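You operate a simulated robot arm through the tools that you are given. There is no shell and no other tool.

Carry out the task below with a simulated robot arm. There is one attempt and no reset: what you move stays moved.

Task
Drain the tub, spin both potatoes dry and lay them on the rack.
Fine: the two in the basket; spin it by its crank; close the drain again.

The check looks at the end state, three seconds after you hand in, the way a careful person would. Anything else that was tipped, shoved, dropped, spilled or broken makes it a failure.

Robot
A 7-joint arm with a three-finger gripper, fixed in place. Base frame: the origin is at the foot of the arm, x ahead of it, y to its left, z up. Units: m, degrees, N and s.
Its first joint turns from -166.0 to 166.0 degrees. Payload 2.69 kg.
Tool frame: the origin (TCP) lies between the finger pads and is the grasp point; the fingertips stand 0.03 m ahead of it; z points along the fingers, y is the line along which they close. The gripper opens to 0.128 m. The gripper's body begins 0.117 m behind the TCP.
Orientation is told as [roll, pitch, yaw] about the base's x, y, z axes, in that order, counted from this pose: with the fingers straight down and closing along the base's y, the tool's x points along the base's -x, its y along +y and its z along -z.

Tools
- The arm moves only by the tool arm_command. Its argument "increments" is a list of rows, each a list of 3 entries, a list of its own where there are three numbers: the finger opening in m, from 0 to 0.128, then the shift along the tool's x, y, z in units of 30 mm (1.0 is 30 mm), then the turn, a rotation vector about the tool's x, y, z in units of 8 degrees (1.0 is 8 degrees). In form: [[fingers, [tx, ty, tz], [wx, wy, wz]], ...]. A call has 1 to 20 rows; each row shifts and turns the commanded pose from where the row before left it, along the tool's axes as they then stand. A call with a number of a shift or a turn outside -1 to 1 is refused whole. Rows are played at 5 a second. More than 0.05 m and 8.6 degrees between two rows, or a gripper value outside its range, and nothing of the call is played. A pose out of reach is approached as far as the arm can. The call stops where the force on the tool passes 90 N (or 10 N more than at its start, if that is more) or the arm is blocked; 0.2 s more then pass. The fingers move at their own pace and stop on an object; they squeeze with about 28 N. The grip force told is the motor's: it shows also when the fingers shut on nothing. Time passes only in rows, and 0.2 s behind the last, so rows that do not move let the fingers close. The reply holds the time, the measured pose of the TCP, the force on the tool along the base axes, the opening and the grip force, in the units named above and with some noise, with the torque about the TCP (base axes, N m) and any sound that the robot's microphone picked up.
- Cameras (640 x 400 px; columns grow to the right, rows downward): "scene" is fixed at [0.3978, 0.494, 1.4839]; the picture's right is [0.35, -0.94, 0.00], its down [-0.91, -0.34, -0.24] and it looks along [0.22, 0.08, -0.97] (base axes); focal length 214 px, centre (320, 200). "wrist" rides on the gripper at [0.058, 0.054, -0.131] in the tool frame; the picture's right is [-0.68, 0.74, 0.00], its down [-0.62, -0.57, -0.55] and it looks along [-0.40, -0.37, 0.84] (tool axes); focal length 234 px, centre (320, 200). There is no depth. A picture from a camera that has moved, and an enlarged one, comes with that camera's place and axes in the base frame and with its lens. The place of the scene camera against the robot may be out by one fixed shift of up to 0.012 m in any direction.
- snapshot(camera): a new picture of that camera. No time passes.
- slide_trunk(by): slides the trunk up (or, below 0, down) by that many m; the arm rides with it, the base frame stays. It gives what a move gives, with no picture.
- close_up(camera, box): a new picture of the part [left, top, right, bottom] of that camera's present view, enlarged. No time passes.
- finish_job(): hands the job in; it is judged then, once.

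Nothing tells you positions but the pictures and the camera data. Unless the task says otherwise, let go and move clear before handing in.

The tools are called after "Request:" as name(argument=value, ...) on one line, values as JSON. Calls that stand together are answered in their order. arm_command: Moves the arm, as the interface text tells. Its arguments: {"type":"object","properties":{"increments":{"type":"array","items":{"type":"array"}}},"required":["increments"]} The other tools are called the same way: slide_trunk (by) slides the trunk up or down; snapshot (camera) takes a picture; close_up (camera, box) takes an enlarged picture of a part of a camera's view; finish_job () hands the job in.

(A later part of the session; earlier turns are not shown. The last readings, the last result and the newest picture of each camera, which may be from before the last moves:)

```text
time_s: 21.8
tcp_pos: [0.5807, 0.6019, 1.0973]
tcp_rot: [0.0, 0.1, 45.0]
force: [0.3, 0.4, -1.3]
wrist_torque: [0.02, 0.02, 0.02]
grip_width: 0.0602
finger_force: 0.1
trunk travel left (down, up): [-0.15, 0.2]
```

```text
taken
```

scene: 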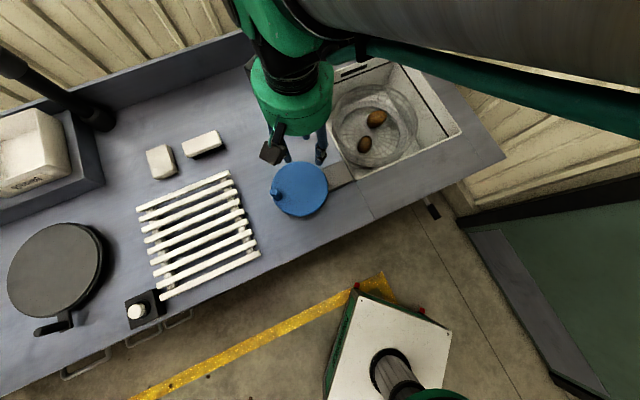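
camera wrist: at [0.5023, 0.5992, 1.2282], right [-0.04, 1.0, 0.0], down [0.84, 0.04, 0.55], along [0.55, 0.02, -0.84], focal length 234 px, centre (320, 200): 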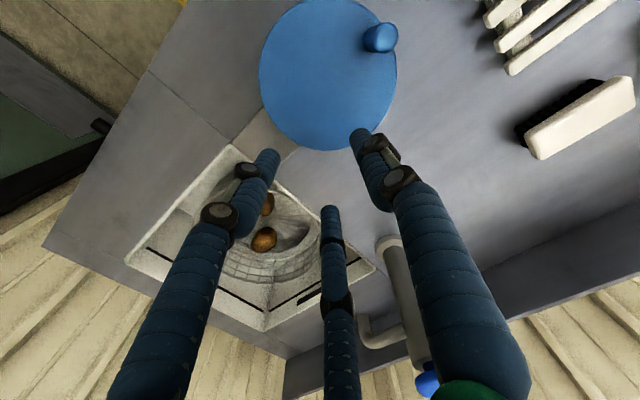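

Request:
close_up(camera="wrist", box=[240, 0, 440, 160])

Request:
close_up(camera="scene", box=[260, 150, 350, 225])

```text
2.50 times, centred on (340, 80) of wrist
camera zoom: at [0.5023, 0.5992, 1.2282], right [-0.04, 1.0, 0.0], down [0.84, 0.04, 0.55], along [0.55, 0.02, -0.84], focal length 585 px, centre (270, 500)
```

zoom: 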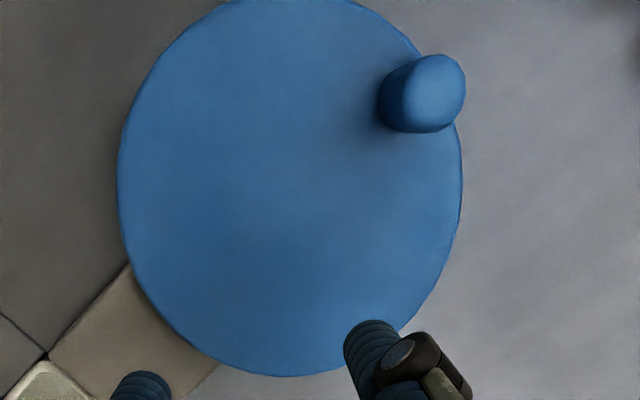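

```text
5.33 times, centred on (305, 188) of scene
camera zoom: at [0.3978, 0.494, 1.4839], right [0.35, -0.94, 0.0], down [-0.91, -0.34, -0.24], along [0.22, 0.08, -0.97], focal length 1144 px, centre (400, 267)
```

zoom: 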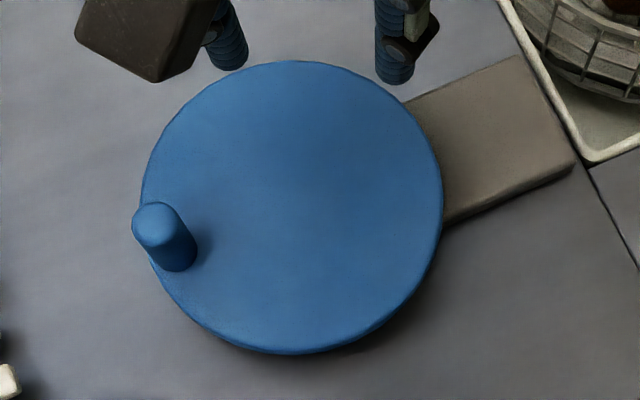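

Disc centre is near (0.525, 0.609), peg near (0.491, 0.659). I'll take a second view from 15 cm to the side to pin down the heights.

Request:
arm_command(increments=[[0.06, [0.884, -0.884, 0], [0, 0, 0]], [0.06, [0.884, -0.884, 0], [0, 0, 0]], [0.06, [0.884, -0.884, 0], [0, 0, 0]], [0.06, [0.884, -0.884, 0], [0, 0, 0]]])

Request:
snapshot(camera="wrist")

Request:
close_up(camera="wrist", box=[360, 0, 600, 180])

```text
time_s: 22.8
tcp_pos: [0.5797, 0.4492, 1.0994]
tcp_rot: [0.0, -0.1, 44.9]
force: [-0.2, -0.8, 0.3]
wrist_torque: [-0.03, -0.01, 0.05]
grip_width: 0.0601
finger_force: 0.1
trunk travel left (down, up): [-0.15, 0.2]
```

```text
taken
camera wrist: at [0.5021, 0.4465, 1.2302], right [-0.04, 1.0, 0.0], down [0.84, 0.04, 0.55], along [0.55, 0.02, -0.84], focal length 234 px, centre (320, 200)
```

wrist: 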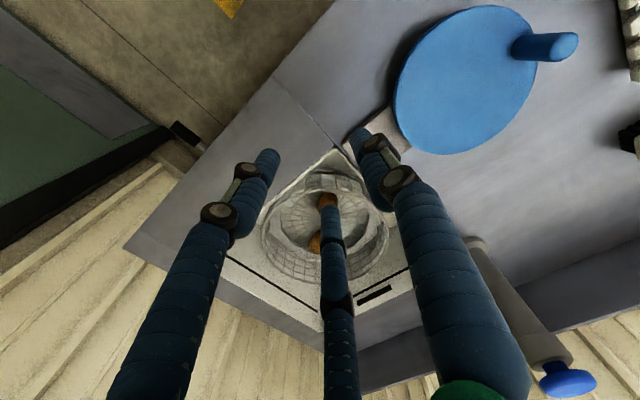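

```text
2.22 times, centred on (480, 90) of wrist
camera zoom: at [0.5021, 0.4465, 1.2302], right [-0.04, 1.0, 0.0], down [0.84, 0.04, 0.55], along [0.55, 0.02, -0.84], focal length 520 px, centre (-36, 444)
```

zoom: 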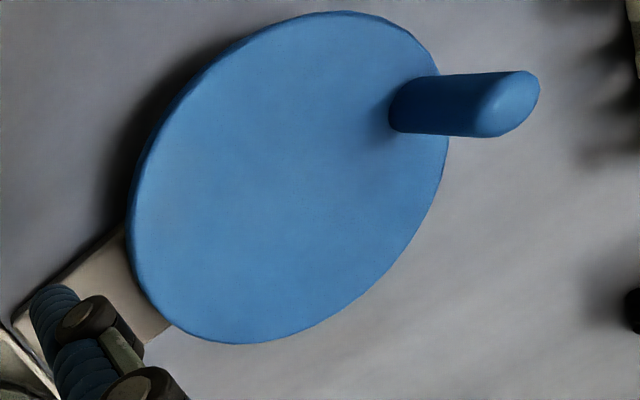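

Triangulated: disc top at z≈0.955, centre (0.525, 0.609), peg axis at about (0.493, 0.652) with its top at z≈0.994, crank radius ≈0.054. I'll move above the peg with the fingers open and descend partway to check alignment.

Request:
arm_command(increments=[[0.07, [-0.391, 0.975, 0], [0, 0, 0]], [0.07, [-0.391, 0.975, 0], [0, 0, 0]], [0.07, [-0.391, 0.975, 0], [0, 0, 0]], [0.07, [-0.391, 0.975, 0], [0, 0, 0]], [0.07, [-0.391, 0.975, 0], [0, 0, 0]], [0.07, [-0.391, 0.975, 0], [0, 0, 0]], [0.07, [-0.391, 0.975, 0], [0, 0, 0]], [0.07, [0, 0, 0.65], [0, 0, 0]], [0.07, [0, 0, 0.65], [0, 0, 0]]])

Request:
snapshot(camera="wrist")

Request:
snapshot(camera="scene")

```text
time_s: 24.8
tcp_pos: [0.4933, 0.6557, 1.0609]
tcp_rot: [0.0, 0.1, 45.1]
force: [-0.1, -0.1, 0.8]
wrist_torque: [0.02, 0.03, 0.03]
grip_width: 0.0698
finger_force: 0.1
trunk travel left (down, up): [-0.15, 0.2]
```

```text
taken
camera wrist: at [0.4135, 0.6519, 1.1909], right [-0.04, 1.0, 0.0], down [0.84, 0.04, 0.55], along [0.55, 0.02, -0.84], focal length 234 px, centre (320, 200)
```

wrist: 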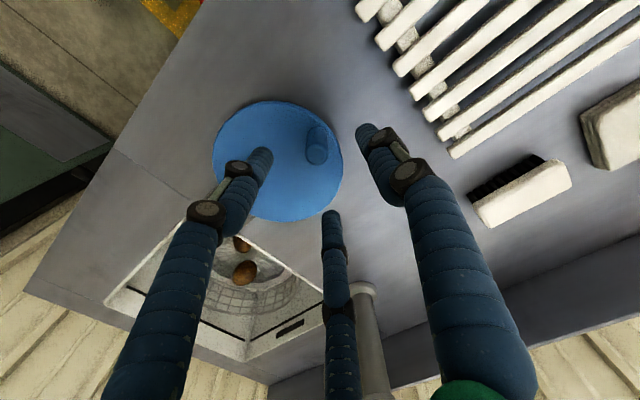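

```text
taken
```

scene: 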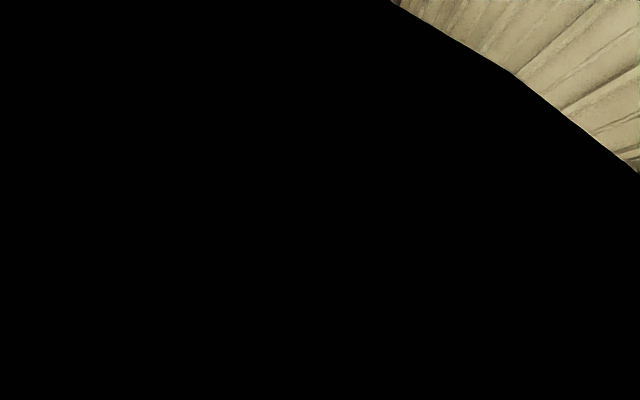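

Request:
close_up(camera="wrist", box=[200, 80, 420, 240])

```text
2.50 times, centred on (310, 160) of wrist
camera zoom: at [0.4135, 0.6519, 1.1909], right [-0.04, 1.0, 0.0], down [0.84, 0.04, 0.55], along [0.55, 0.02, -0.84], focal length 585 px, centre (345, 300)
```

zoom: 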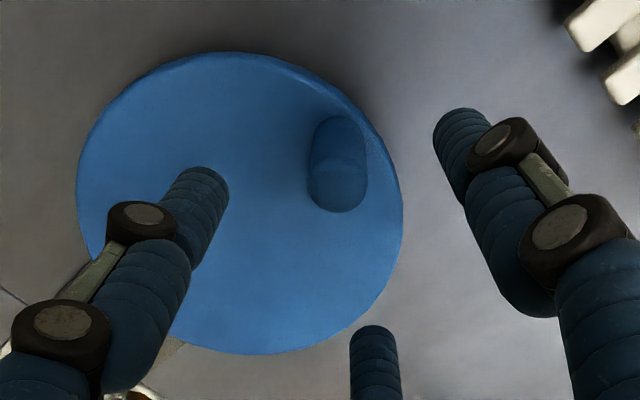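

The peg is where I predicted, centred between the fingers. I'll descend around it and close.

Request:
arm_command(increments=[[0.07, [0.04, -0.04, 0.7], [0, 0, 0]], [0.07, [0.03, -0.03, 0.7], [0, 0, 0]], [0.07, [0, 0, 0.6], [0, 0, 0]], [0.07, [0, 0, 0.1], [0, 0, 0]]])

Request:
snapshot(camera="wrist")

```text
time_s: 25.8
tcp_pos: [0.4925, 0.6504, 0.9989]
tcp_rot: [0.0, 0.0, 45.0]
force: [0.0, 0.0, -0.5]
wrist_torque: [-0.03, 0.0, -0.01]
grip_width: 0.07
finger_force: 0.0
trunk travel left (down, up): [-0.15, 0.2]
```

```text
taken
camera wrist: at [0.4135, 0.6481, 1.1285], right [-0.04, 1.0, 0.0], down [0.84, 0.04, 0.55], along [0.55, 0.02, -0.84], focal length 234 px, centre (320, 200)
```

wrist: 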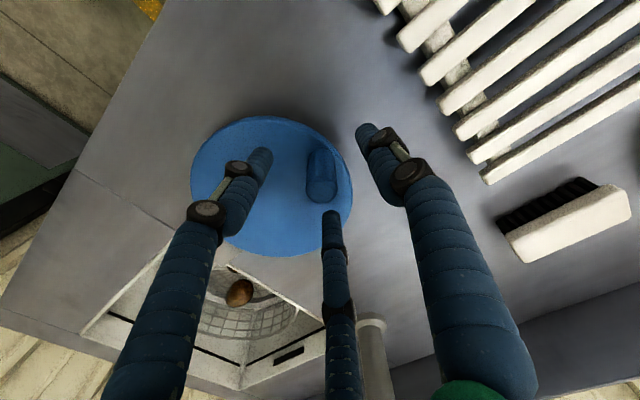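

Peg is between the fingers. I'll close gently and see whether the contact is centred.

Request:
arm_command(increments=[[0.045, [0, 0, 0], [0, 0, 0]], [0.0, [0, 0, 0], [0, 0, 0]], [0.0, [0, 0, 0], [0, 0, 0]], [0.0, [0, 0, 0], [0, 0, 0]]])

Request:
close_up(camera="wrist", box=[200, 80, 420, 240])

```text
time_s: 26.8
tcp_pos: [0.4919, 0.651, 0.9975]
tcp_rot: [0.1, 0.0, 45.0]
force: [1.3, 0.6, -0.2]
wrist_torque: [0.03, -0.02, 0.05]
grip_width: 0.0214
finger_force: 45.4
trunk travel left (down, up): [-0.15, 0.2]
```

```text
2.50 times, centred on (310, 160) of wrist
camera zoom: at [0.4135, 0.648, 1.1287], right [-0.04, 1.0, 0.0], down [0.84, 0.04, 0.55], along [0.55, 0.02, -0.84], focal length 585 px, centre (345, 300)
```

zoom: 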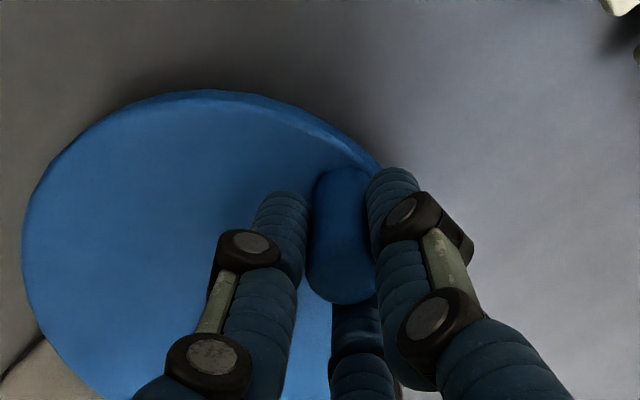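

Peg gripped (2.1 cm wide). I'll try a slow 60° of crank turn first and watch the forces.

Request:
arm_command(increments=[[0.0, [-0.449, -0.12, 0], [0, 0, 0]], [0.0, [-0.403, -0.232, 0], [0, 0, 0]], [0.0, [-0.329, -0.328, 0], [0, 0, 0]], [0.0, [-0.233, -0.402, 0], [0, 0, 0]]])

Request:
snapshot(camera="wrist")

```text
time_s: 27.8
tcp_pos: [0.5551, 0.6593, 1.0015]
tcp_rot: [-0.1, -0.5, 45.0]
force: [39.3, 39.7, 2.4]
wrist_torque: [0.58, -1.27, 0.05]
grip_width: 0.0263
finger_force: 45.4
trunk travel left (down, up): [-0.15, 0.2]
```

```text
taken
camera wrist: at [0.4741, 0.6561, 1.1292], right [-0.04, 1.0, 0.0], down [0.83, 0.03, 0.56], along [0.56, 0.03, -0.83], focal length 234 px, centre (320, 200)
```

wrist: 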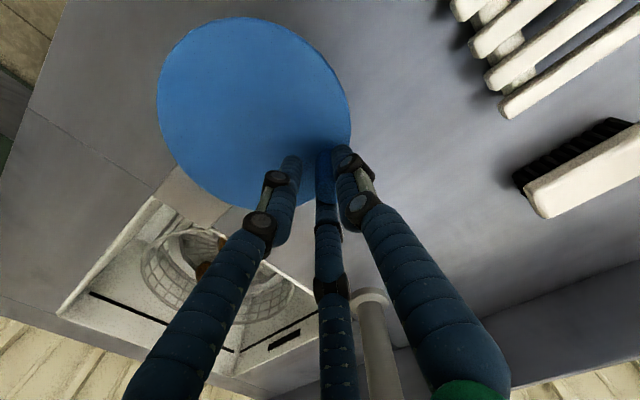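

Forces show the true crank circle is a bit larger and shifted: refit centre ≈(0.530, 0.607), radius ≈0.058. I'll continue the turn with the corrected circle.

Request:
arm_command(increments=[[0.0, [-0.377, -0.848, 0], [0, 0, 0]], [0.0, [0.181, -0.818, 0], [0, 0, 0]], [0.0, [0, 0, 0], [0, 0, 0]]])

Request:
snapshot(camera="wrist")

```text
time_s: 28.6
tcp_pos: [0.5841, 0.6276, 0.9966]
tcp_rot: [0.1, -0.1, 45.2]
force: [0.4, 1.6, -0.6]
wrist_torque: [-0.09, -0.04, -0.02]
grip_width: 0.0023
finger_force: 31.5
trunk travel left (down, up): [-0.15, 0.2]
```

```text
taken
camera wrist: at [0.5049, 0.6242, 1.1271], right [-0.04, 1.0, 0.0], down [0.83, 0.04, 0.55], along [0.55, 0.02, -0.84], focal length 234 px, centre (320, 200)
```

wrist: 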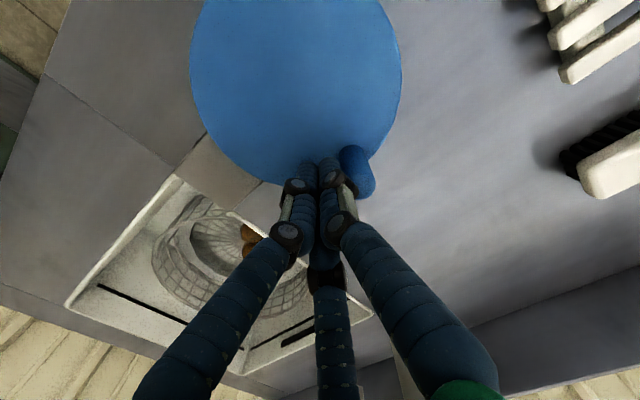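

The peg slipped out of the fingers, so my circle was still off. I'll measure the peg's new place from this view.

Request:
close_up(camera="wrist", box=[180, 0, 420, 210])

Request:
snapshot(camera="scene")

```text
1.90 times, centred on (300, 105) of wrist
camera zoom: at [0.5049, 0.6242, 1.1271], right [-0.04, 1.0, 0.0], down [0.83, 0.04, 0.55], along [0.55, 0.02, -0.84], focal length 446 px, centre (358, 381)
```

zoom: 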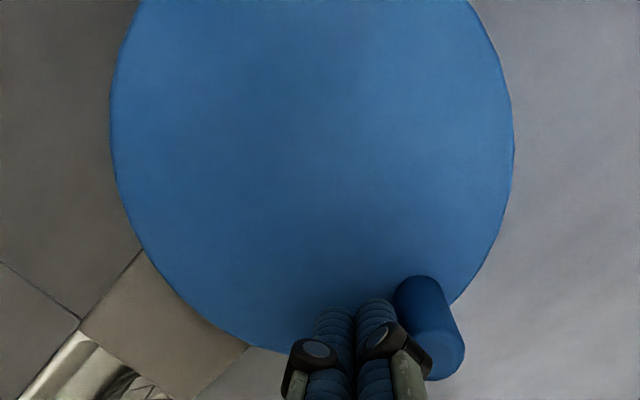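

```text
taken
```

scene: 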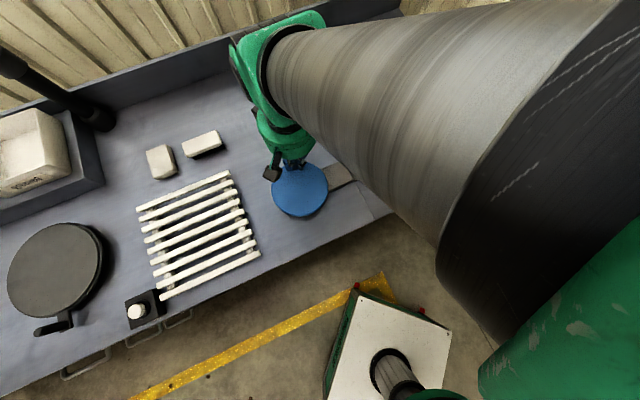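

The peg is now near (0.575, 0.653), and the disc outline gives centre ≈(0.533, 0.611), radius ≈0.0585. I'll lift, re-centre over the peg and regrip to calibrate.

Request:
arm_command(increments=[[0.0, [0, 0, -0.85], [0, 0, 0]], [0.06, [0, 0, -0.85], [0, 0, 0]], [0.06, [-0.19, 0.405, 0], [0, 0, 0]], [0.06, [-0.19, 0.405, 0], [0, 0, 0]]])

Request:
close_up(camera="wrist", box=[180, 60, 420, 220])

```text
time_s: 29.6
tcp_pos: [0.5767, 0.6517, 1.0478]
tcp_rot: [0.1, 0.1, 45.0]
force: [0.2, -0.9, 0.0]
wrist_torque: [0.0, 0.02, 0.01]
grip_width: 0.06
finger_force: 0.1
trunk travel left (down, up): [-0.15, 0.2]
```

```text
2.50 times, centred on (300, 140) of wrist
camera zoom: at [0.4982, 0.6491, 1.1786], right [-0.04, 1.0, 0.0], down [0.84, 0.04, 0.55], along [0.55, 0.02, -0.84], focal length 585 px, centre (370, 350)
```

zoom: 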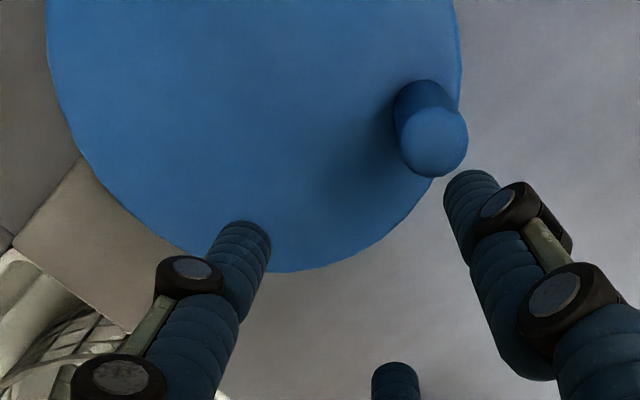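

The opening finger nudged the crank, which turns freely; the peg is now at about (0.539, 0.670), i.e. 0.059 from the centre. I'll move above it and check.

Request:
arm_command(increments=[[0.06, [0.229, 0.66, 0], [0, 0, 0]], [0.06, [0.229, 0.66, 0], [0, 0, 0]]])

Request:
close_up(camera="wrist", box=[180, 60, 420, 220])

```text
time_s: 30.2
tcp_pos: [0.539, 0.671, 1.0483]
tcp_rot: [0.1, 0.0, 45.0]
force: [0.2, 0.4, -0.3]
wrist_torque: [0.01, -0.01, -0.01]
grip_width: 0.0601
finger_force: 0.1
trunk travel left (down, up): [-0.15, 0.2]
```

```text
2.50 times, centred on (300, 140) of wrist
camera zoom: at [0.4599, 0.6681, 1.1784], right [-0.04, 1.0, 0.0], down [0.84, 0.04, 0.55], along [0.55, 0.02, -0.84], focal length 585 px, centre (370, 350)
```

zoom: 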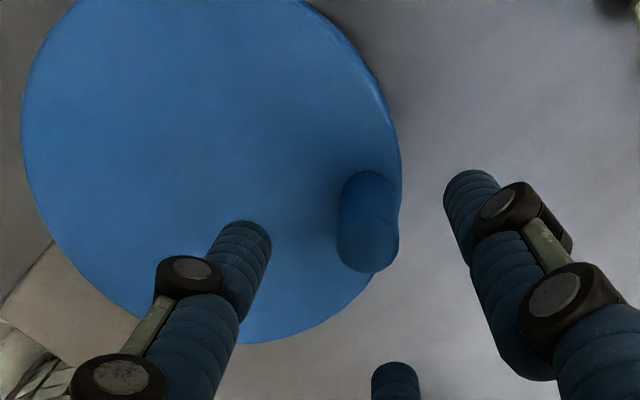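

Request:
arm_command(increments=[[0.06, [0.106, 0.06, 0.5], [0, 0, 0]], [0.06, [0, 0, 0.6], [0, 0, 0]], [0.06, [0, 0, 0.55], [0, 0, 0]], [0.0, [0, 0, 0], [0, 0, 0]], [0.0, [0, 0, 0], [0, 0, 0]], [0.0, [0, 0, 0], [0, 0, 0]], [0.0, [0, 0, 0], [0, 0, 0]]])

Request:
close_up(camera="wrist", box=[180, 60, 420, 220])

```text
time_s: 31.8
tcp_pos: [0.5349, 0.6707, 0.9974]
tcp_rot: [0.0, 0.0, 44.9]
force: [-1.5, 7.8, -2.6]
wrist_torque: [0.26, 0.12, -0.07]
grip_width: 0.0206
finger_force: 45.1
trunk travel left (down, up): [-0.15, 0.2]
```

```text
2.50 times, centred on (300, 140) of wrist
camera zoom: at [0.4565, 0.6673, 1.1281], right [-0.04, 1.0, 0.0], down [0.84, 0.04, 0.55], along [0.55, 0.02, -0.84], focal length 585 px, centre (370, 350)
```

zoom: 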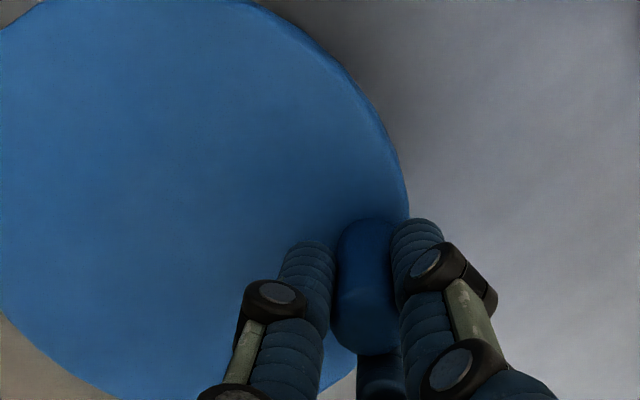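

Request:
arm_command(increments=[[0.0, [-0.351, -0.573, 0], [0, 0, 0]], [0.0, [-0.139, -0.667, 0], [0, 0, 0]], [0.0, [0, 0, 0], [0, 0, 0]]])

Request:
close_up(camera="wrist", box=[180, 60, 420, 220])

```text
time_s: 32.6
tcp_pos: [0.5698, 0.6593, 0.9976]
tcp_rot: [0.1, -0.3, 45.1]
force: [14.1, 50.0, 2.0]
wrist_torque: [1.41, -0.54, 0.33]
grip_width: 0.0213
finger_force: 44.9
trunk travel left (down, up): [-0.15, 0.2]
```

```text
2.50 times, centred on (300, 140) of wrist
camera zoom: at [0.4921, 0.6558, 1.1285], right [-0.04, 1.0, 0.01], down [0.83, 0.03, 0.55], along [0.55, 0.03, -0.83], focal length 585 px, centre (370, 350)
```

zoom: 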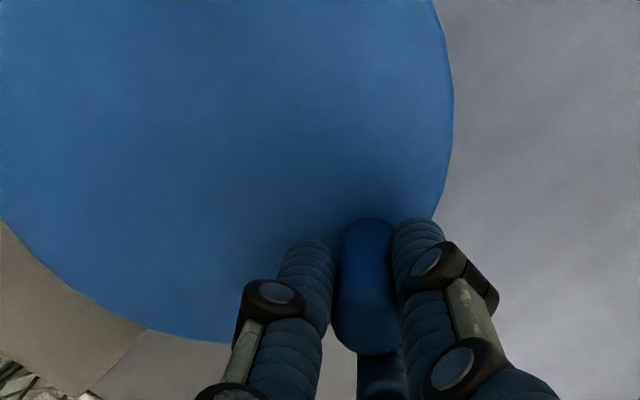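

Request:
arm_command(increments=[[0.0, [-0.066, -0.457, 0], [0, 0, 0]], [0.0, [0, 0, 0], [0, 0, 0]]])

Request:
arm_command(increments=[[0.0, [0.231, -0.641, 0], [0, 0, 0]], [0.0, [0, 0, 0], [0, 0, 0]]])

Request:
close_up(camera="wrist", box=[180, 60, 420, 220])

```text
time_s: 33.2
tcp_pos: [0.5859, 0.6474, 0.9982]
tcp_rot: [0.0, -0.1, 45.1]
force: [30.4, 24.3, 3.9]
wrist_torque: [0.43, -0.95, 0.52]
grip_width: 0.0217
finger_force: 45.3
trunk travel left (down, up): [-0.15, 0.2]
```

```text
time_s: 33.8
tcp_pos: [0.5968, 0.6268, 0.9982]
tcp_rot: [0.0, 0.1, 45.0]
force: [43.4, 5.5, 2.2]
wrist_torque: [-0.02, -0.87, 0.56]
grip_width: 0.0219
finger_force: 45.0
trunk travel left (down, up): [-0.15, 0.2]
```

```text
2.50 times, centred on (300, 140) of wrist
camera zoom: at [0.5178, 0.6238, 1.1284], right [-0.04, 1.0, 0.0], down [0.84, 0.04, 0.55], along [0.55, 0.02, -0.84], focal length 585 px, centre (370, 350)
```

zoom: 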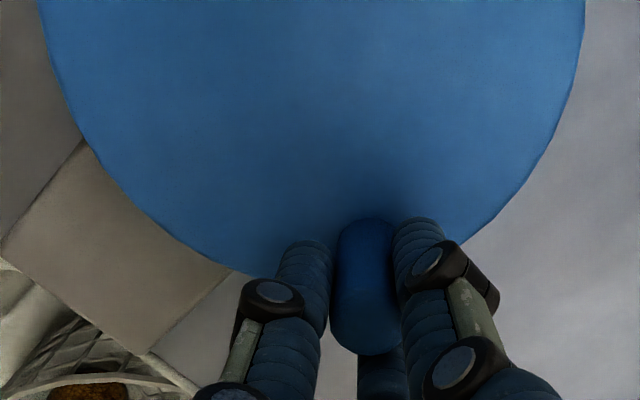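

The peg stays in the grip while forces remain radial, so the true radius is slightly larger (≈0.0635, centre ≈(0.536, 0.607)). I'll keep stepping and refining.

Request:
arm_command(increments=[[0.0, [0.302, -0.655, 0], [0, 0, 0]], [0.0, [0, 0, 0], [0, 0, 0]]])

Request:
arm_command(increments=[[0.0, [0.601, -0.422, 0], [0, 0, 0]], [0.0, [0, 0, 0], [0, 0, 0]]])

```text
time_s: 34.4
tcp_pos: [0.5994, 0.6099, 0.9983]
tcp_rot: [0.1, 0.0, 45.1]
force: [13.6, 16.5, -3.3]
wrist_torque: [0.17, -0.32, 0.48]
grip_width: 0.0214
finger_force: 45.4
trunk travel left (down, up): [-0.15, 0.2]
```

```text
time_s: 35.0
tcp_pos: [0.5976, 0.5893, 0.9983]
tcp_rot: [-0.1, -0.2, 45.2]
force: [7.8, 22.4, -13.5]
wrist_torque: [0.33, 0.03, 0.6]
grip_width: 0.0221
finger_force: 45.5
trunk travel left (down, up): [-0.15, 0.2]
```

Fit is now consistent: centre (0.536, 0.607), radius 0.0635. I'll continue through the far side in slightly larger steps and check.

Request:
arm_command(increments=[[0.0, [0.858, -0.198, 0], [0, 0, 0]], [0.0, [0.864, 0.168, 0], [0, 0, 0]], [0.0, [0, 0, 0], [0, 0, 0]]])

Request:
arm_command(increments=[[0.0, [0.721, 0.505, 0], [0, 0, 0]], [0.0, [0.453, 0.754, 0], [0, 0, 0]], [0.0, [0, 0, 0], [0, 0, 0]]])

Request:
snapshot(camera="wrist")

```text
time_s: 35.8
tcp_pos: [0.5585, 0.5496, 0.9993]
tcp_rot: [0.0, -0.2, 45.0]
force: [-11.1, 40.1, 1.1]
wrist_torque: [1.11, 0.53, -0.2]
grip_width: 0.0215
finger_force: 45.6
trunk travel left (down, up): [-0.15, 0.2]
```

```text
time_s: 36.6
tcp_pos: [0.5088, 0.5513, 0.9985]
tcp_rot: [-0.1, -0.2, 45.0]
force: [26.9, 47.8, 2.9]
wrist_torque: [1.29, -0.79, -0.18]
grip_width: 0.0214
finger_force: 45.0
trunk travel left (down, up): [-0.15, 0.2]
```

```text
taken
camera wrist: at [0.4302, 0.548, 1.1289], right [-0.04, 1.0, 0.0], down [0.83, 0.03, 0.55], along [0.55, 0.03, -0.83], focal length 234 px, centre (320, 200)
```

wrist: 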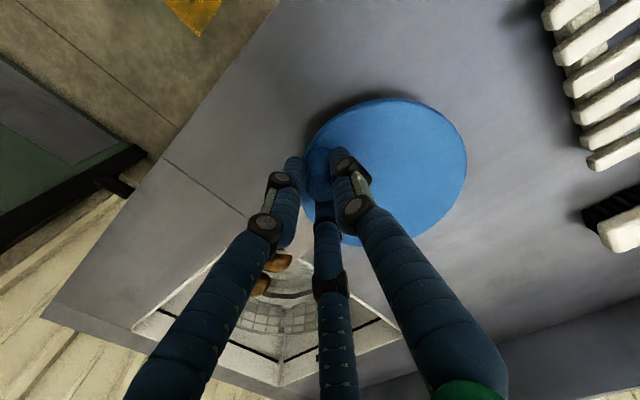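

Request:
arm_command(increments=[[0.0, [0.042, 0.891, 0], [0, 0, 0]], [0.0, [0, 0, 0], [0, 0, 0]]])

Request:
arm_command(increments=[[0.0, [-0.255, 0.834, 0], [0, 0, 0]], [0.0, [0, 0, 0], [0, 0, 0]]])

Request:
arm_command(increments=[[0.0, [-0.57, 0.655, 0], [0, 0, 0]], [0.0, [0, 0, 0], [0, 0, 0]]])

Request:
snapshot(camera="wrist")

```text
time_s: 37.2
tcp_pos: [0.4935, 0.5647, 0.9992]
tcp_rot: [0.0, -0.3, 45.0]
force: [44.1, 23.7, 10.6]
wrist_torque: [0.34, -1.26, 0.76]
grip_width: 0.0218
finger_force: 45.1
trunk travel left (down, up): [-0.15, 0.2]
```

```text
time_s: 37.8
tcp_pos: [0.4801, 0.5846, 0.9967]
tcp_rot: [-0.2, 0.2, 44.9]
force: [44.5, -6.0, 7.1]
wrist_torque: [-0.52, -1.59, -0.12]
grip_width: 0.0213
finger_force: 44.7
trunk travel left (down, up): [-0.15, 0.2]
```

```text
time_s: 38.4
tcp_pos: [0.4754, 0.6108, 0.996]
tcp_rot: [0.1, 0.6, 45.0]
force: [37.7, -23.3, -0.4]
wrist_torque: [-0.94, -1.7, -0.03]
grip_width: 0.0211
finger_force: 45.0
trunk travel left (down, up): [-0.15, 0.2]
```

```text
taken
camera wrist: at [0.3973, 0.6081, 1.1276], right [-0.04, 1.0, -0.01], down [0.84, 0.04, 0.54], along [0.54, 0.02, -0.84], focal length 234 px, centre (320, 200)
```

wrist: 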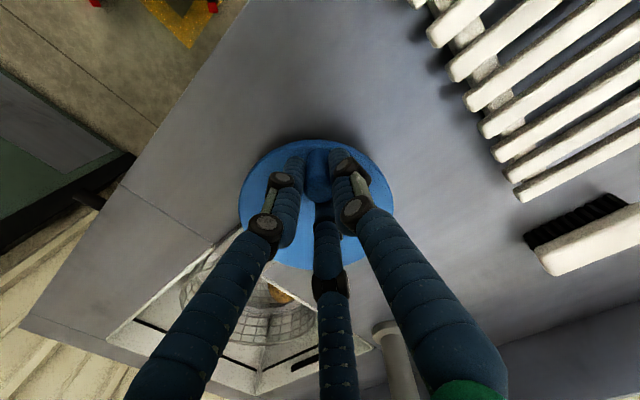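

Request:
arm_command(increments=[[0.0, [-0.9, 0.302, 0], [0, 0, 0]], [0.0, [0, 0, 0], [0, 0, 0]]])

Request:
arm_command(increments=[[0.0, [-0.848, 0.014, 0], [0, 0, 0]], [0.0, [0, 0, 0], [0, 0, 0]]])

Request:
arm_command(increments=[[0.0, [-0.785, -0.332, 0], [0, 0, 0]], [0.0, [0, 0, 0], [0, 0, 0]]])

Request:
snapshot(camera="wrist")

```text
time_s: 39.0
tcp_pos: [0.4811, 0.6366, 0.9991]
tcp_rot: [0.0, 0.6, 45.2]
force: [-10.5, -18.4, -4.8]
wrist_torque: [-0.26, 0.12, 0.52]
grip_width: 0.0212
finger_force: 45.1
trunk travel left (down, up): [-0.15, 0.2]
```

```text
time_s: 39.6
tcp_pos: [0.4989, 0.6579, 1.0027]
tcp_rot: [-0.1, 0.3, 45.1]
force: [-19.4, -20.5, 4.8]
wrist_torque: [-0.39, 0.19, 0.72]
grip_width: 0.0217
finger_force: 45.1
trunk travel left (down, up): [-0.15, 0.2]
```

```text
time_s: 40.2
tcp_pos: [0.5205, 0.6689, 1.0019]
tcp_rot: [0.2, 0.3, 45.1]
force: [-27.0, -19.5, 6.6]
wrist_torque: [-0.28, 0.38, 0.53]
grip_width: 0.022
finger_force: 45.0
trunk travel left (down, up): [-0.15, 0.2]
```

```text
taken
camera wrist: at [0.4433, 0.6656, 1.1329], right [-0.04, 1.0, 0.0], down [0.84, 0.04, 0.54], along [0.54, 0.02, -0.84], focal length 234 px, centre (320, 200)
```

wrist: 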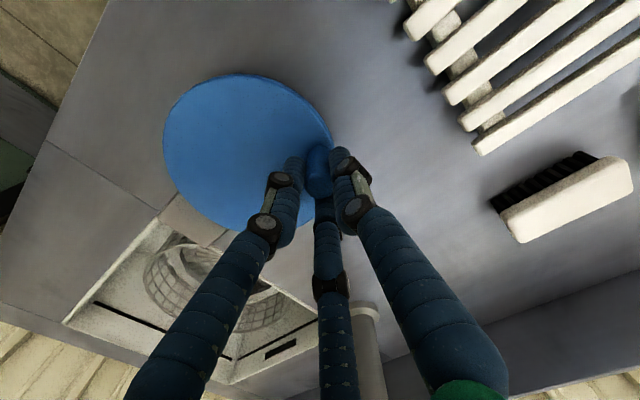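

Now the force is almost purely tangential drag (~25 N) — the circle fit (0.539, 0.610, r 0.061) is good. I'll run continuously, first a third of a turn.

Request:
arm_command(increments=[[0.0, [-0.579, -0.621, 0], [0, 0, 0]], [0.0, [-0.276, -0.803, 0], [0, 0, 0]], [0.0, [0.074, -0.846, 0], [0, 0, 0]], [0.0, [0.412, -0.743, 0], [0, 0, 0]], [0.0, [0.678, -0.511, 0], [0, 0, 0]]])

Request:
arm_command(increments=[[0.0, [0.828, -0.191, 0], [0, 0, 0]], [0.0, [0.834, 0.162, 0], [0, 0, 0]], [0.0, [0.696, 0.487, 0], [0, 0, 0]], [0.0, [0.437, 0.728, 0], [0, 0, 0]], [0.0, [0.104, 0.843, 0], [0, 0, 0]]])

Request:
snapshot(camera="wrist")

```text
time_s: 41.4
tcp_pos: [0.5935, 0.5852, 0.9991]
tcp_rot: [-0.1, 0.1, 45.0]
force: [1.5, -24.4, 6.6]
wrist_torque: [-0.64, 0.31, 0.62]
grip_width: 0.0213
finger_force: 45.3
trunk travel left (down, up): [-0.15, 0.2]
```

```text
time_s: 42.6
tcp_pos: [0.4857, 0.574, 0.9988]
tcp_rot: [0.0, 0.1, 45.1]
force: [-29.1, 12.0, -7.2]
wrist_torque: [0.5, 0.55, 0.51]
grip_width: 0.0214
finger_force: 44.4
trunk travel left (down, up): [-0.15, 0.2]
```

```text
taken
camera wrist: at [0.407, 0.5712, 1.1288], right [-0.04, 1.0, 0.0], down [0.84, 0.04, 0.55], along [0.55, 0.02, -0.84], focal length 234 px, centre (320, 200)
```

wrist: 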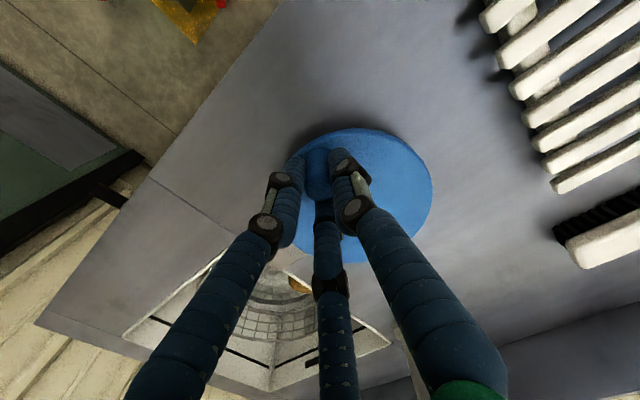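

Cranking works smoothly. I'll now spin more than a full turn per call.

Request:
arm_command(increments=[[0.0, [-0.248, 0.812, 0], [0, 0, 0]], [0.0, [-0.557, 0.641, 0], [0, 0, 0]], [0.0, [-0.77, 0.359, 0], [0, 0, 0]], [0.0, [-0.849, 0.015, 0], [0, 0, 0]], [0.0, [-0.782, -0.332, 0], [0, 0, 0]], [0.0, [-0.579, -0.621, 0], [0, 0, 0]], [0.0, [-0.276, -0.803, 0], [0, 0, 0]], [0.0, [0.074, -0.846, 0], [0, 0, 0]], [0.0, [0.412, -0.743, 0], [0, 0, 0]], [0.0, [0.678, -0.511, 0], [0, 0, 0]], [0.0, [0.828, -0.191, 0], [0, 0, 0]], [0.0, [0.834, 0.162, 0], [0, 0, 0]], [0.0, [0.696, 0.487, 0], [0, 0, 0]], [0.0, [0.437, 0.728, 0], [0, 0, 0]], [0.0, [0.104, 0.843, 0], [0, 0, 0]], [0.0, [-0.248, 0.812, 0], [0, 0, 0]], [0.0, [-0.557, 0.641, 0], [0, 0, 0]], [0.0, [-0.77, 0.359, 0], [0, 0, 0]], [0.0, [-0.849, 0.015, 0], [0, 0, 0]], [0.0, [-0.782, -0.332, 0], [0, 0, 0]]])

Request:
snapshot(camera="scene")

Request:
snapshot(camera="wrist")

```text
time_s: 46.8
tcp_pos: [0.5377, 0.6702, 0.9996]
tcp_rot: [0.1, -0.4, 44.9]
force: [33.4, 0.3, -8.7]
wrist_torque: [0.12, -0.76, 0.33]
grip_width: 0.021
finger_force: 45.1
trunk travel left (down, up): [-0.15, 0.2]
```

```text
taken
```

scene: 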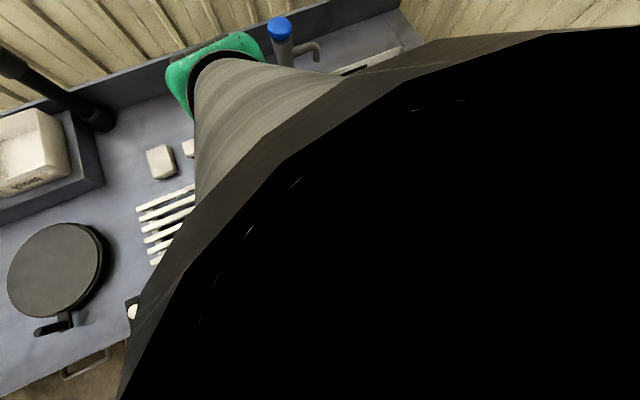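

```text
taken
camera wrist: at [0.4581, 0.6667, 1.1304], right [-0.04, 1.0, 0.0], down [0.83, 0.03, 0.55], along [0.55, 0.03, -0.83], focal length 234 px, centre (320, 200)
```

wrist: 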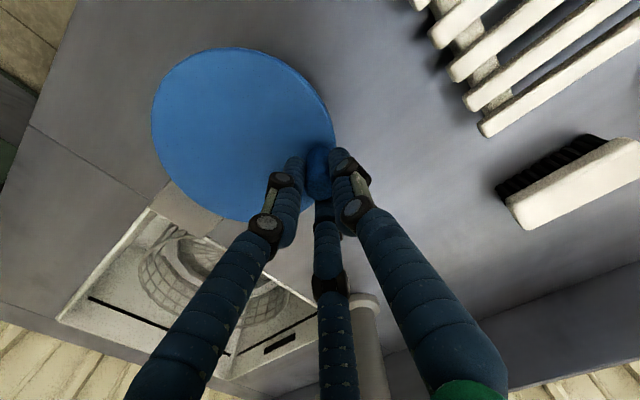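

Spinning holds well. Continuing with further turns.

Request:
arm_command(increments=[[0.0, [-0.579, -0.621, 0], [0, 0, 0]], [0.0, [-0.276, -0.803, 0], [0, 0, 0]], [0.0, [0.074, -0.846, 0], [0, 0, 0]], [0.0, [0.412, -0.743, 0], [0, 0, 0]], [0.0, [0.678, -0.511, 0], [0, 0, 0]], [0.0, [0.828, -0.191, 0], [0, 0, 0]], [0.0, [0.834, 0.162, 0], [0, 0, 0]], [0.0, [0.696, 0.487, 0], [0, 0, 0]], [0.0, [0.437, 0.728, 0], [0, 0, 0]], [0.0, [0.104, 0.843, 0], [0, 0, 0]], [0.0, [-0.248, 0.812, 0], [0, 0, 0]], [0.0, [-0.557, 0.641, 0], [0, 0, 0]], [0.0, [-0.77, 0.359, 0], [0, 0, 0]], [0.0, [-0.849, 0.015, 0], [0, 0, 0]], [0.0, [-0.782, -0.332, 0], [0, 0, 0]], [0.0, [-0.579, -0.621, 0], [0, 0, 0]], [0.0, [-0.276, -0.803, 0], [0, 0, 0]], [0.0, [0.074, -0.846, 0], [0, 0, 0]], [0.0, [0.412, -0.743, 0], [0, 0, 0]], [0.0, [0.678, -0.511, 0], [0, 0, 0]]])

Request:
snapshot(camera="wrist")

Request:
snapshot(camera="scene")

```text
time_s: 51.0
tcp_pos: [0.594, 0.5819, 1.0001]
tcp_rot: [0.0, 0.4, 45.0]
force: [-48.6, -14.8, 16.5]
wrist_torque: [-0.32, 1.78, 0.33]
grip_width: 0.0213
finger_force: 44.8
trunk travel left (down, up): [-0.15, 0.2]
```

```text
taken
camera wrist: at [0.5156, 0.5799, 1.1308], right [-0.04, 1.0, -0.01], down [0.84, 0.04, 0.54], along [0.54, 0.02, -0.84], focal length 234 px, centre (320, 200)
```

wrist: 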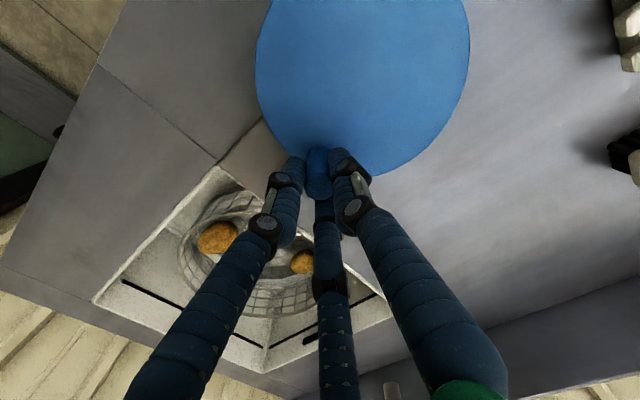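

```text
taken
```

scene: 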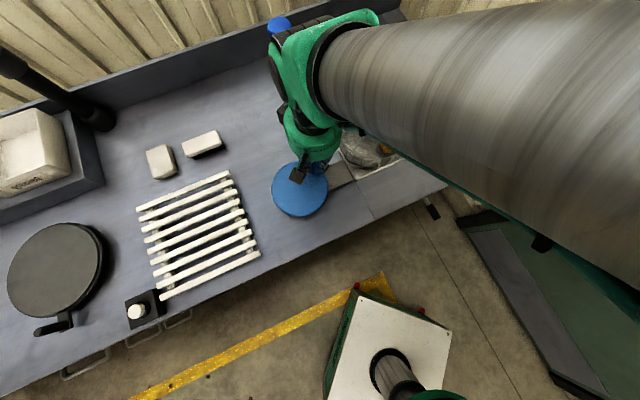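

The potatoes already look lighter, golden rather than dark brown. Let me zoom in on them.

Request:
close_up(camera="wrist", box=[170, 180, 350, 320])

Request:
close_up(camera="scene", box=[320, 110, 420, 180])

```text
2.86 times, centred on (260, 250) of wrist
camera zoom: at [0.5156, 0.5799, 1.1308], right [-0.04, 1.0, -0.01], down [0.84, 0.04, 0.54], along [0.54, 0.02, -0.84], focal length 669 px, centre (491, 57)
```

zoom: 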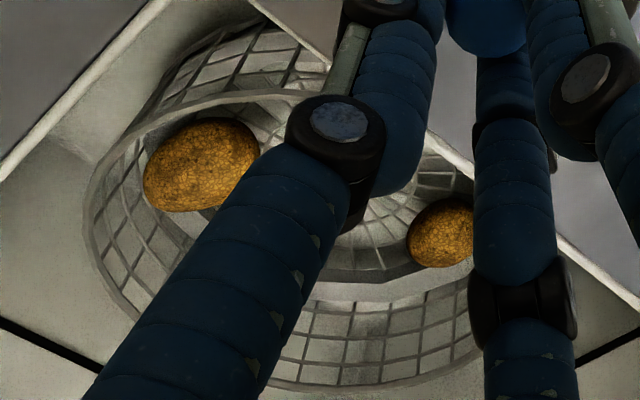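

```text
5.71 times, centred on (370, 145) of scene
camera zoom: at [0.3978, 0.494, 1.4839], right [0.35, -0.94, 0.0], down [-0.91, -0.34, -0.24], along [0.22, 0.08, -0.97], focal length 1226 px, centre (34, 514)
```

zoom: 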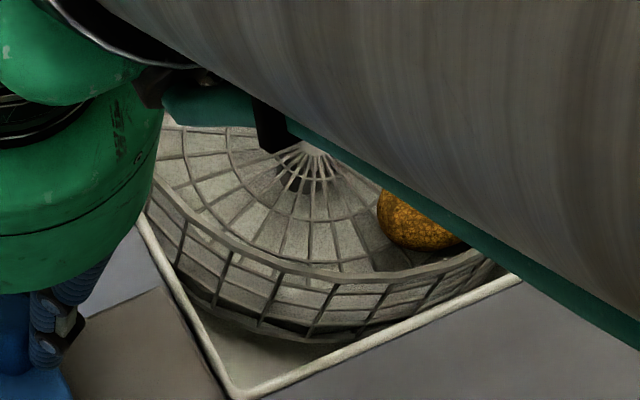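

Potatoes have moved outward and lightened a lot. One more batch of turns to make sure they are dry, then compare the colour.

Request:
arm_command(increments=[[0.0, [0.828, -0.191, 0], [0, 0, 0]], [0.0, [0.834, 0.162, 0], [0, 0, 0]], [0.0, [0.696, 0.487, 0], [0, 0, 0]], [0.0, [0.437, 0.728, 0], [0, 0, 0]], [0.0, [0.104, 0.843, 0], [0, 0, 0]], [0.0, [-0.248, 0.812, 0], [0, 0, 0]], [0.0, [-0.557, 0.641, 0], [0, 0, 0]], [0.0, [-0.77, 0.359, 0], [0, 0, 0]], [0.0, [-0.849, 0.015, 0], [0, 0, 0]], [0.0, [-0.782, -0.332, 0], [0, 0, 0]], [0.0, [-0.579, -0.621, 0], [0, 0, 0]], [0.0, [-0.276, -0.803, 0], [0, 0, 0]], [0.0, [0.074, -0.846, 0], [0, 0, 0]], [0.0, [0.412, -0.743, 0], [0, 0, 0]], [0.0, [0.678, -0.511, 0], [0, 0, 0]], [0.0, [0.828, -0.191, 0], [0, 0, 0]], [0.0, [0.834, 0.162, 0], [0, 0, 0]], [0.0, [0.696, 0.487, 0], [0, 0, 0]], [0.0, [0.437, 0.728, 0], [0, 0, 0]], [0.0, [0.104, 0.843, 0], [0, 0, 0]]])

Request:
snapshot(camera="wrist")

Request:
snapshot(camera="scene")

```text
time_s: 55.2
tcp_pos: [0.4847, 0.5742, 0.9977]
tcp_rot: [0.0, 0.1, 45.1]
force: [-21.0, 22.0, -10.0]
wrist_torque: [0.56, 0.45, 0.5]
grip_width: 0.021
finger_force: 44.8
trunk travel left (down, up): [-0.15, 0.2]
```

```text
taken
camera wrist: at [0.4069, 0.5715, 1.1277], right [-0.04, 1.0, 0.0], down [0.84, 0.04, 0.55], along [0.55, 0.02, -0.84], focal length 234 px, centre (320, 200)
```

wrist: 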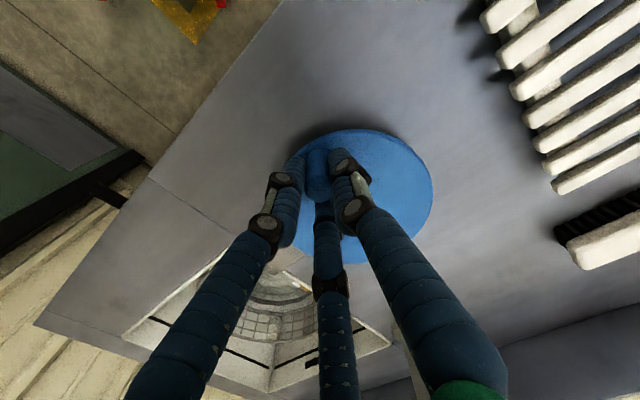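

```text
taken
```

scene: 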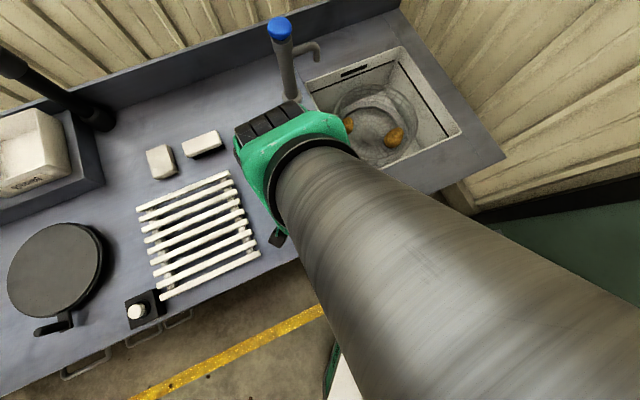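

Request:
close_up(camera="scene", box=[325, 80, 425, 175])

```text
4.21 times, centred on (375, 128) of scene
camera zoom: at [0.3978, 0.494, 1.4839], right [0.35, -0.94, 0.0], down [-0.91, -0.34, -0.24], along [0.22, 0.08, -0.97], focal length 903 px, centre (88, 505)
```

zoom: 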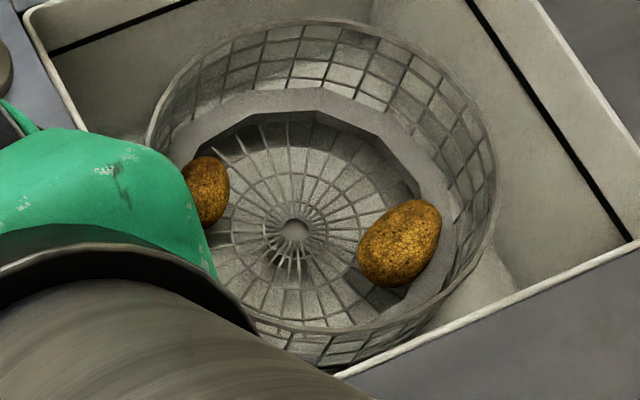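

They look dry and golden now. I'll add one last batch of turns for certainty, ending slowly.

Request:
arm_command(increments=[[0.0, [-0.248, 0.812, 0], [0, 0, 0]], [0.0, [-0.557, 0.641, 0], [0, 0, 0]], [0.0, [-0.77, 0.359, 0], [0, 0, 0]], [0.0, [-0.849, 0.015, 0], [0, 0, 0]], [0.0, [-0.782, -0.332, 0], [0, 0, 0]], [0.0, [-0.579, -0.621, 0], [0, 0, 0]], [0.0, [-0.276, -0.803, 0], [0, 0, 0]], [0.0, [0.074, -0.846, 0], [0, 0, 0]], [0.0, [0.412, -0.743, 0], [0, 0, 0]], [0.0, [0.678, -0.511, 0], [0, 0, 0]], [0.0, [0.828, -0.191, 0], [0, 0, 0]], [0.0, [0.834, 0.162, 0], [0, 0, 0]], [0.0, [0.696, 0.487, 0], [0, 0, 0]], [0.0, [0.437, 0.728, 0], [0, 0, 0]], [0.0, [0.104, 0.843, 0], [0, 0, 0]], [0.0, [-0.248, 0.812, 0], [0, 0, 0]], [0.0, [-0.557, 0.641, 0], [0, 0, 0]], [0.0, [-0.77, 0.359, 0], [0, 0, 0]], [0.0, [0, 0, 0], [0, 0, 0]], [0.0, [0, 0, 0], [0, 0, 0]]])

Request:
snapshot(camera="wrist")

Request:
close_up(camera="scene", box=[325, 80, 425, 175])

```text
time_s: 59.4
tcp_pos: [0.487, 0.6432, 1.0017]
tcp_rot: [0.0, 0.0, 45.0]
force: [-12.9, -0.7, 2.9]
wrist_torque: [-0.22, 0.49, -0.54]
grip_width: 0.021
finger_force: 45.5
trunk travel left (down, up): [-0.15, 0.2]
```

```text
taken
camera wrist: at [0.4074, 0.6402, 1.1314], right [-0.04, 1.0, 0.0], down [0.84, 0.04, 0.55], along [0.55, 0.02, -0.84], focal length 234 px, centre (320, 200)
```

wrist: 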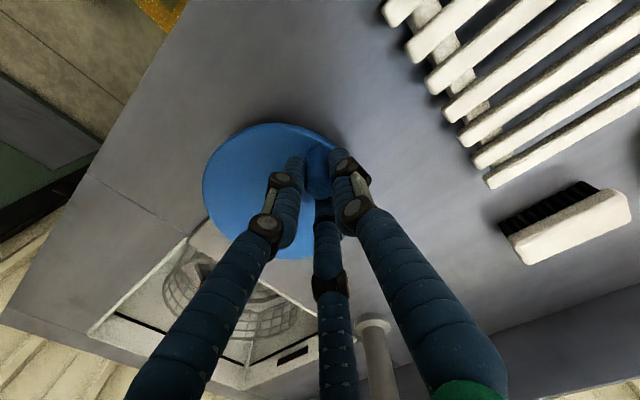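

```text
4.21 times, centred on (375, 128) of scene
camera zoom: at [0.3978, 0.494, 1.4839], right [0.35, -0.94, 0.0], down [-0.91, -0.34, -0.24], along [0.22, 0.08, -0.97], focal length 903 px, centre (88, 505)
```

zoom: 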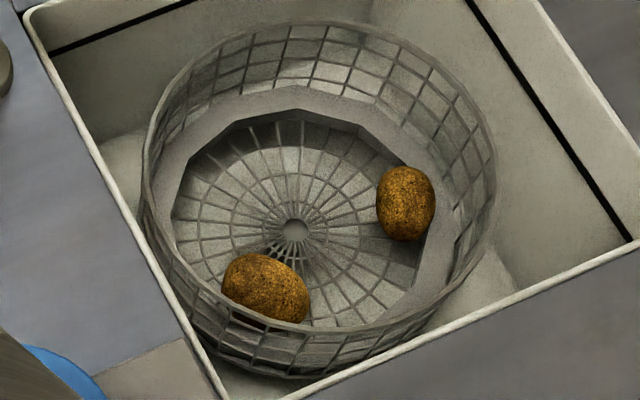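

The potatoes are dry, the larger one now lying nearest the robot and the smaller one at the right. I'll release the crank, rise and move over the tub to look down into the basket.

Request:
arm_command(increments=[[0.06, [0, 0, 0], [0, 0, 0]], [0.06, [0, 0, 0], [0, 0, 0]], [0.06, [0, 0, -0.5], [0, 0, 0]], [0.06, [0, 0, -1], [0, 0, 0]], [0.06, [0, 0, -1], [0, 0, 0]], [0.06, [0, 0, -1], [0, 0, 0]], [0.06, [0, 0, -0.5], [0, 0, 0]]])

Request:
arm_command(increments=[[0.06, [-0.326, -0.954, 0.1], [0, 0, 0]], [0.06, [-0.326, -0.954, 0.1], [0, 0, 0]], [0.06, [-0.326, -0.954, 0.1], [0, 0, 0]], [0.06, [-0.326, -0.954, 0.1], [0, 0, 0]], [0.06, [-0.326, -0.954, 0.1], [0, 0, 0]], [0.06, [-0.326, -0.954, 0.1], [0, 0, 0]], [0.06, [-0.326, -0.954, 0.1], [0, 0, 0]], [0.06, [-0.326, -0.954, 0.1], [0, 0, 0]], [0.06, [-0.326, -0.954, 0.1], [0, 0, 0]], [0.06, [-0.326, -0.954, 0.1], [0, 0, 0]], [0.06, [-0.326, -0.954, 0.1], [0, 0, 0]], [0.06, [-0.326, -0.954, 0.1], [0, 0, 0]], [0.06, [-0.326, -0.954, 0.1], [0, 0, 0]]])

Request:
snapshot(camera="wrist")

Request:
snapshot(camera="scene")

```text
time_s: 61.0
tcp_pos: [0.487, 0.6429, 1.119]
tcp_rot: [0.0, -0.1, 45.0]
force: [-0.4, 0.4, 0.3]
wrist_torque: [0.01, 0.01, 0.0]
grip_width: 0.0601
finger_force: 0.0
trunk travel left (down, up): [-0.15, 0.2]
```

```text
time_s: 63.8
tcp_pos: [0.8402, 0.4692, 1.0797]
tcp_rot: [0.0, 0.0, 45.0]
force: [-0.2, 0.0, -0.1]
wrist_torque: [0.02, 0.04, -0.01]
grip_width: 0.0601
finger_force: 0.1
trunk travel left (down, up): [-0.15, 0.2]
```

```text
taken
camera wrist: at [0.7618, 0.4665, 1.21], right [-0.04, 1.0, 0.0], down [0.84, 0.04, 0.55], along [0.55, 0.02, -0.84], focal length 234 px, centre (320, 200)
```

wrist: 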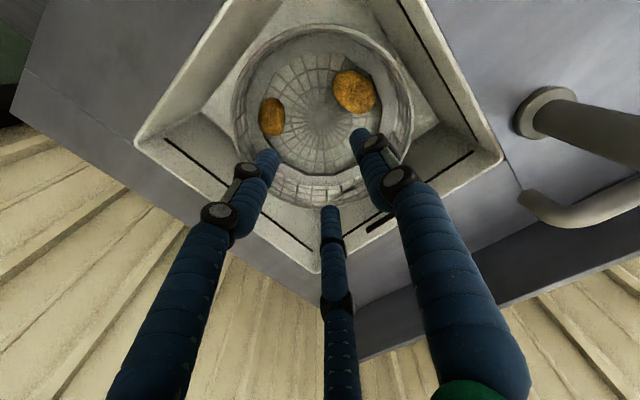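

```text
taken
```

scene: 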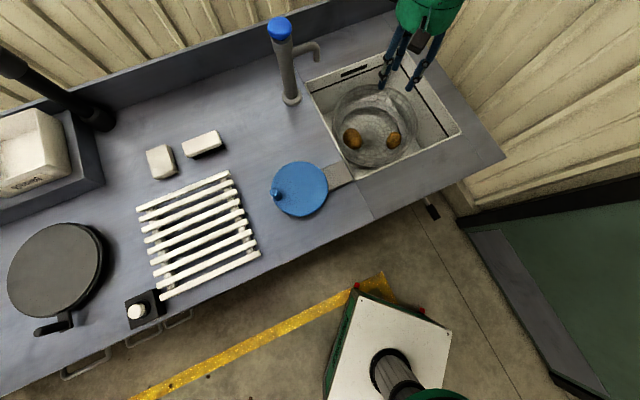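

Request:
close_up(camera="wrist", box=[200, 0, 440, 210])

Request:
close_up(camera="scene", box=[325, 80, 425, 175])

```text
1.90 times, centred on (320, 105) of wrist
camera zoom: at [0.7618, 0.4665, 1.21], right [-0.04, 1.0, 0.0], down [0.84, 0.04, 0.55], along [0.55, 0.02, -0.84], focal length 446 px, centre (320, 381)
```

zoom: 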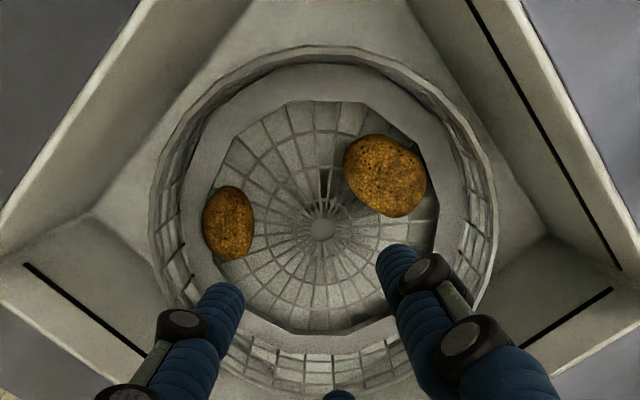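

```text
4.21 times, centred on (375, 128) of scene
camera zoom: at [0.3978, 0.494, 1.4839], right [0.35, -0.94, 0.0], down [-0.91, -0.34, -0.24], along [0.22, 0.08, -0.97], focal length 903 px, centre (88, 505)
```

zoom: 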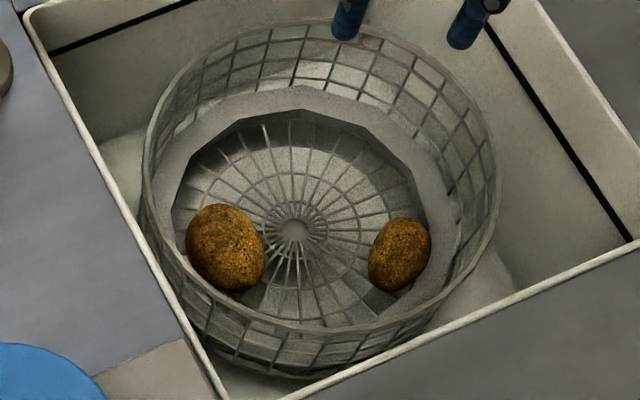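

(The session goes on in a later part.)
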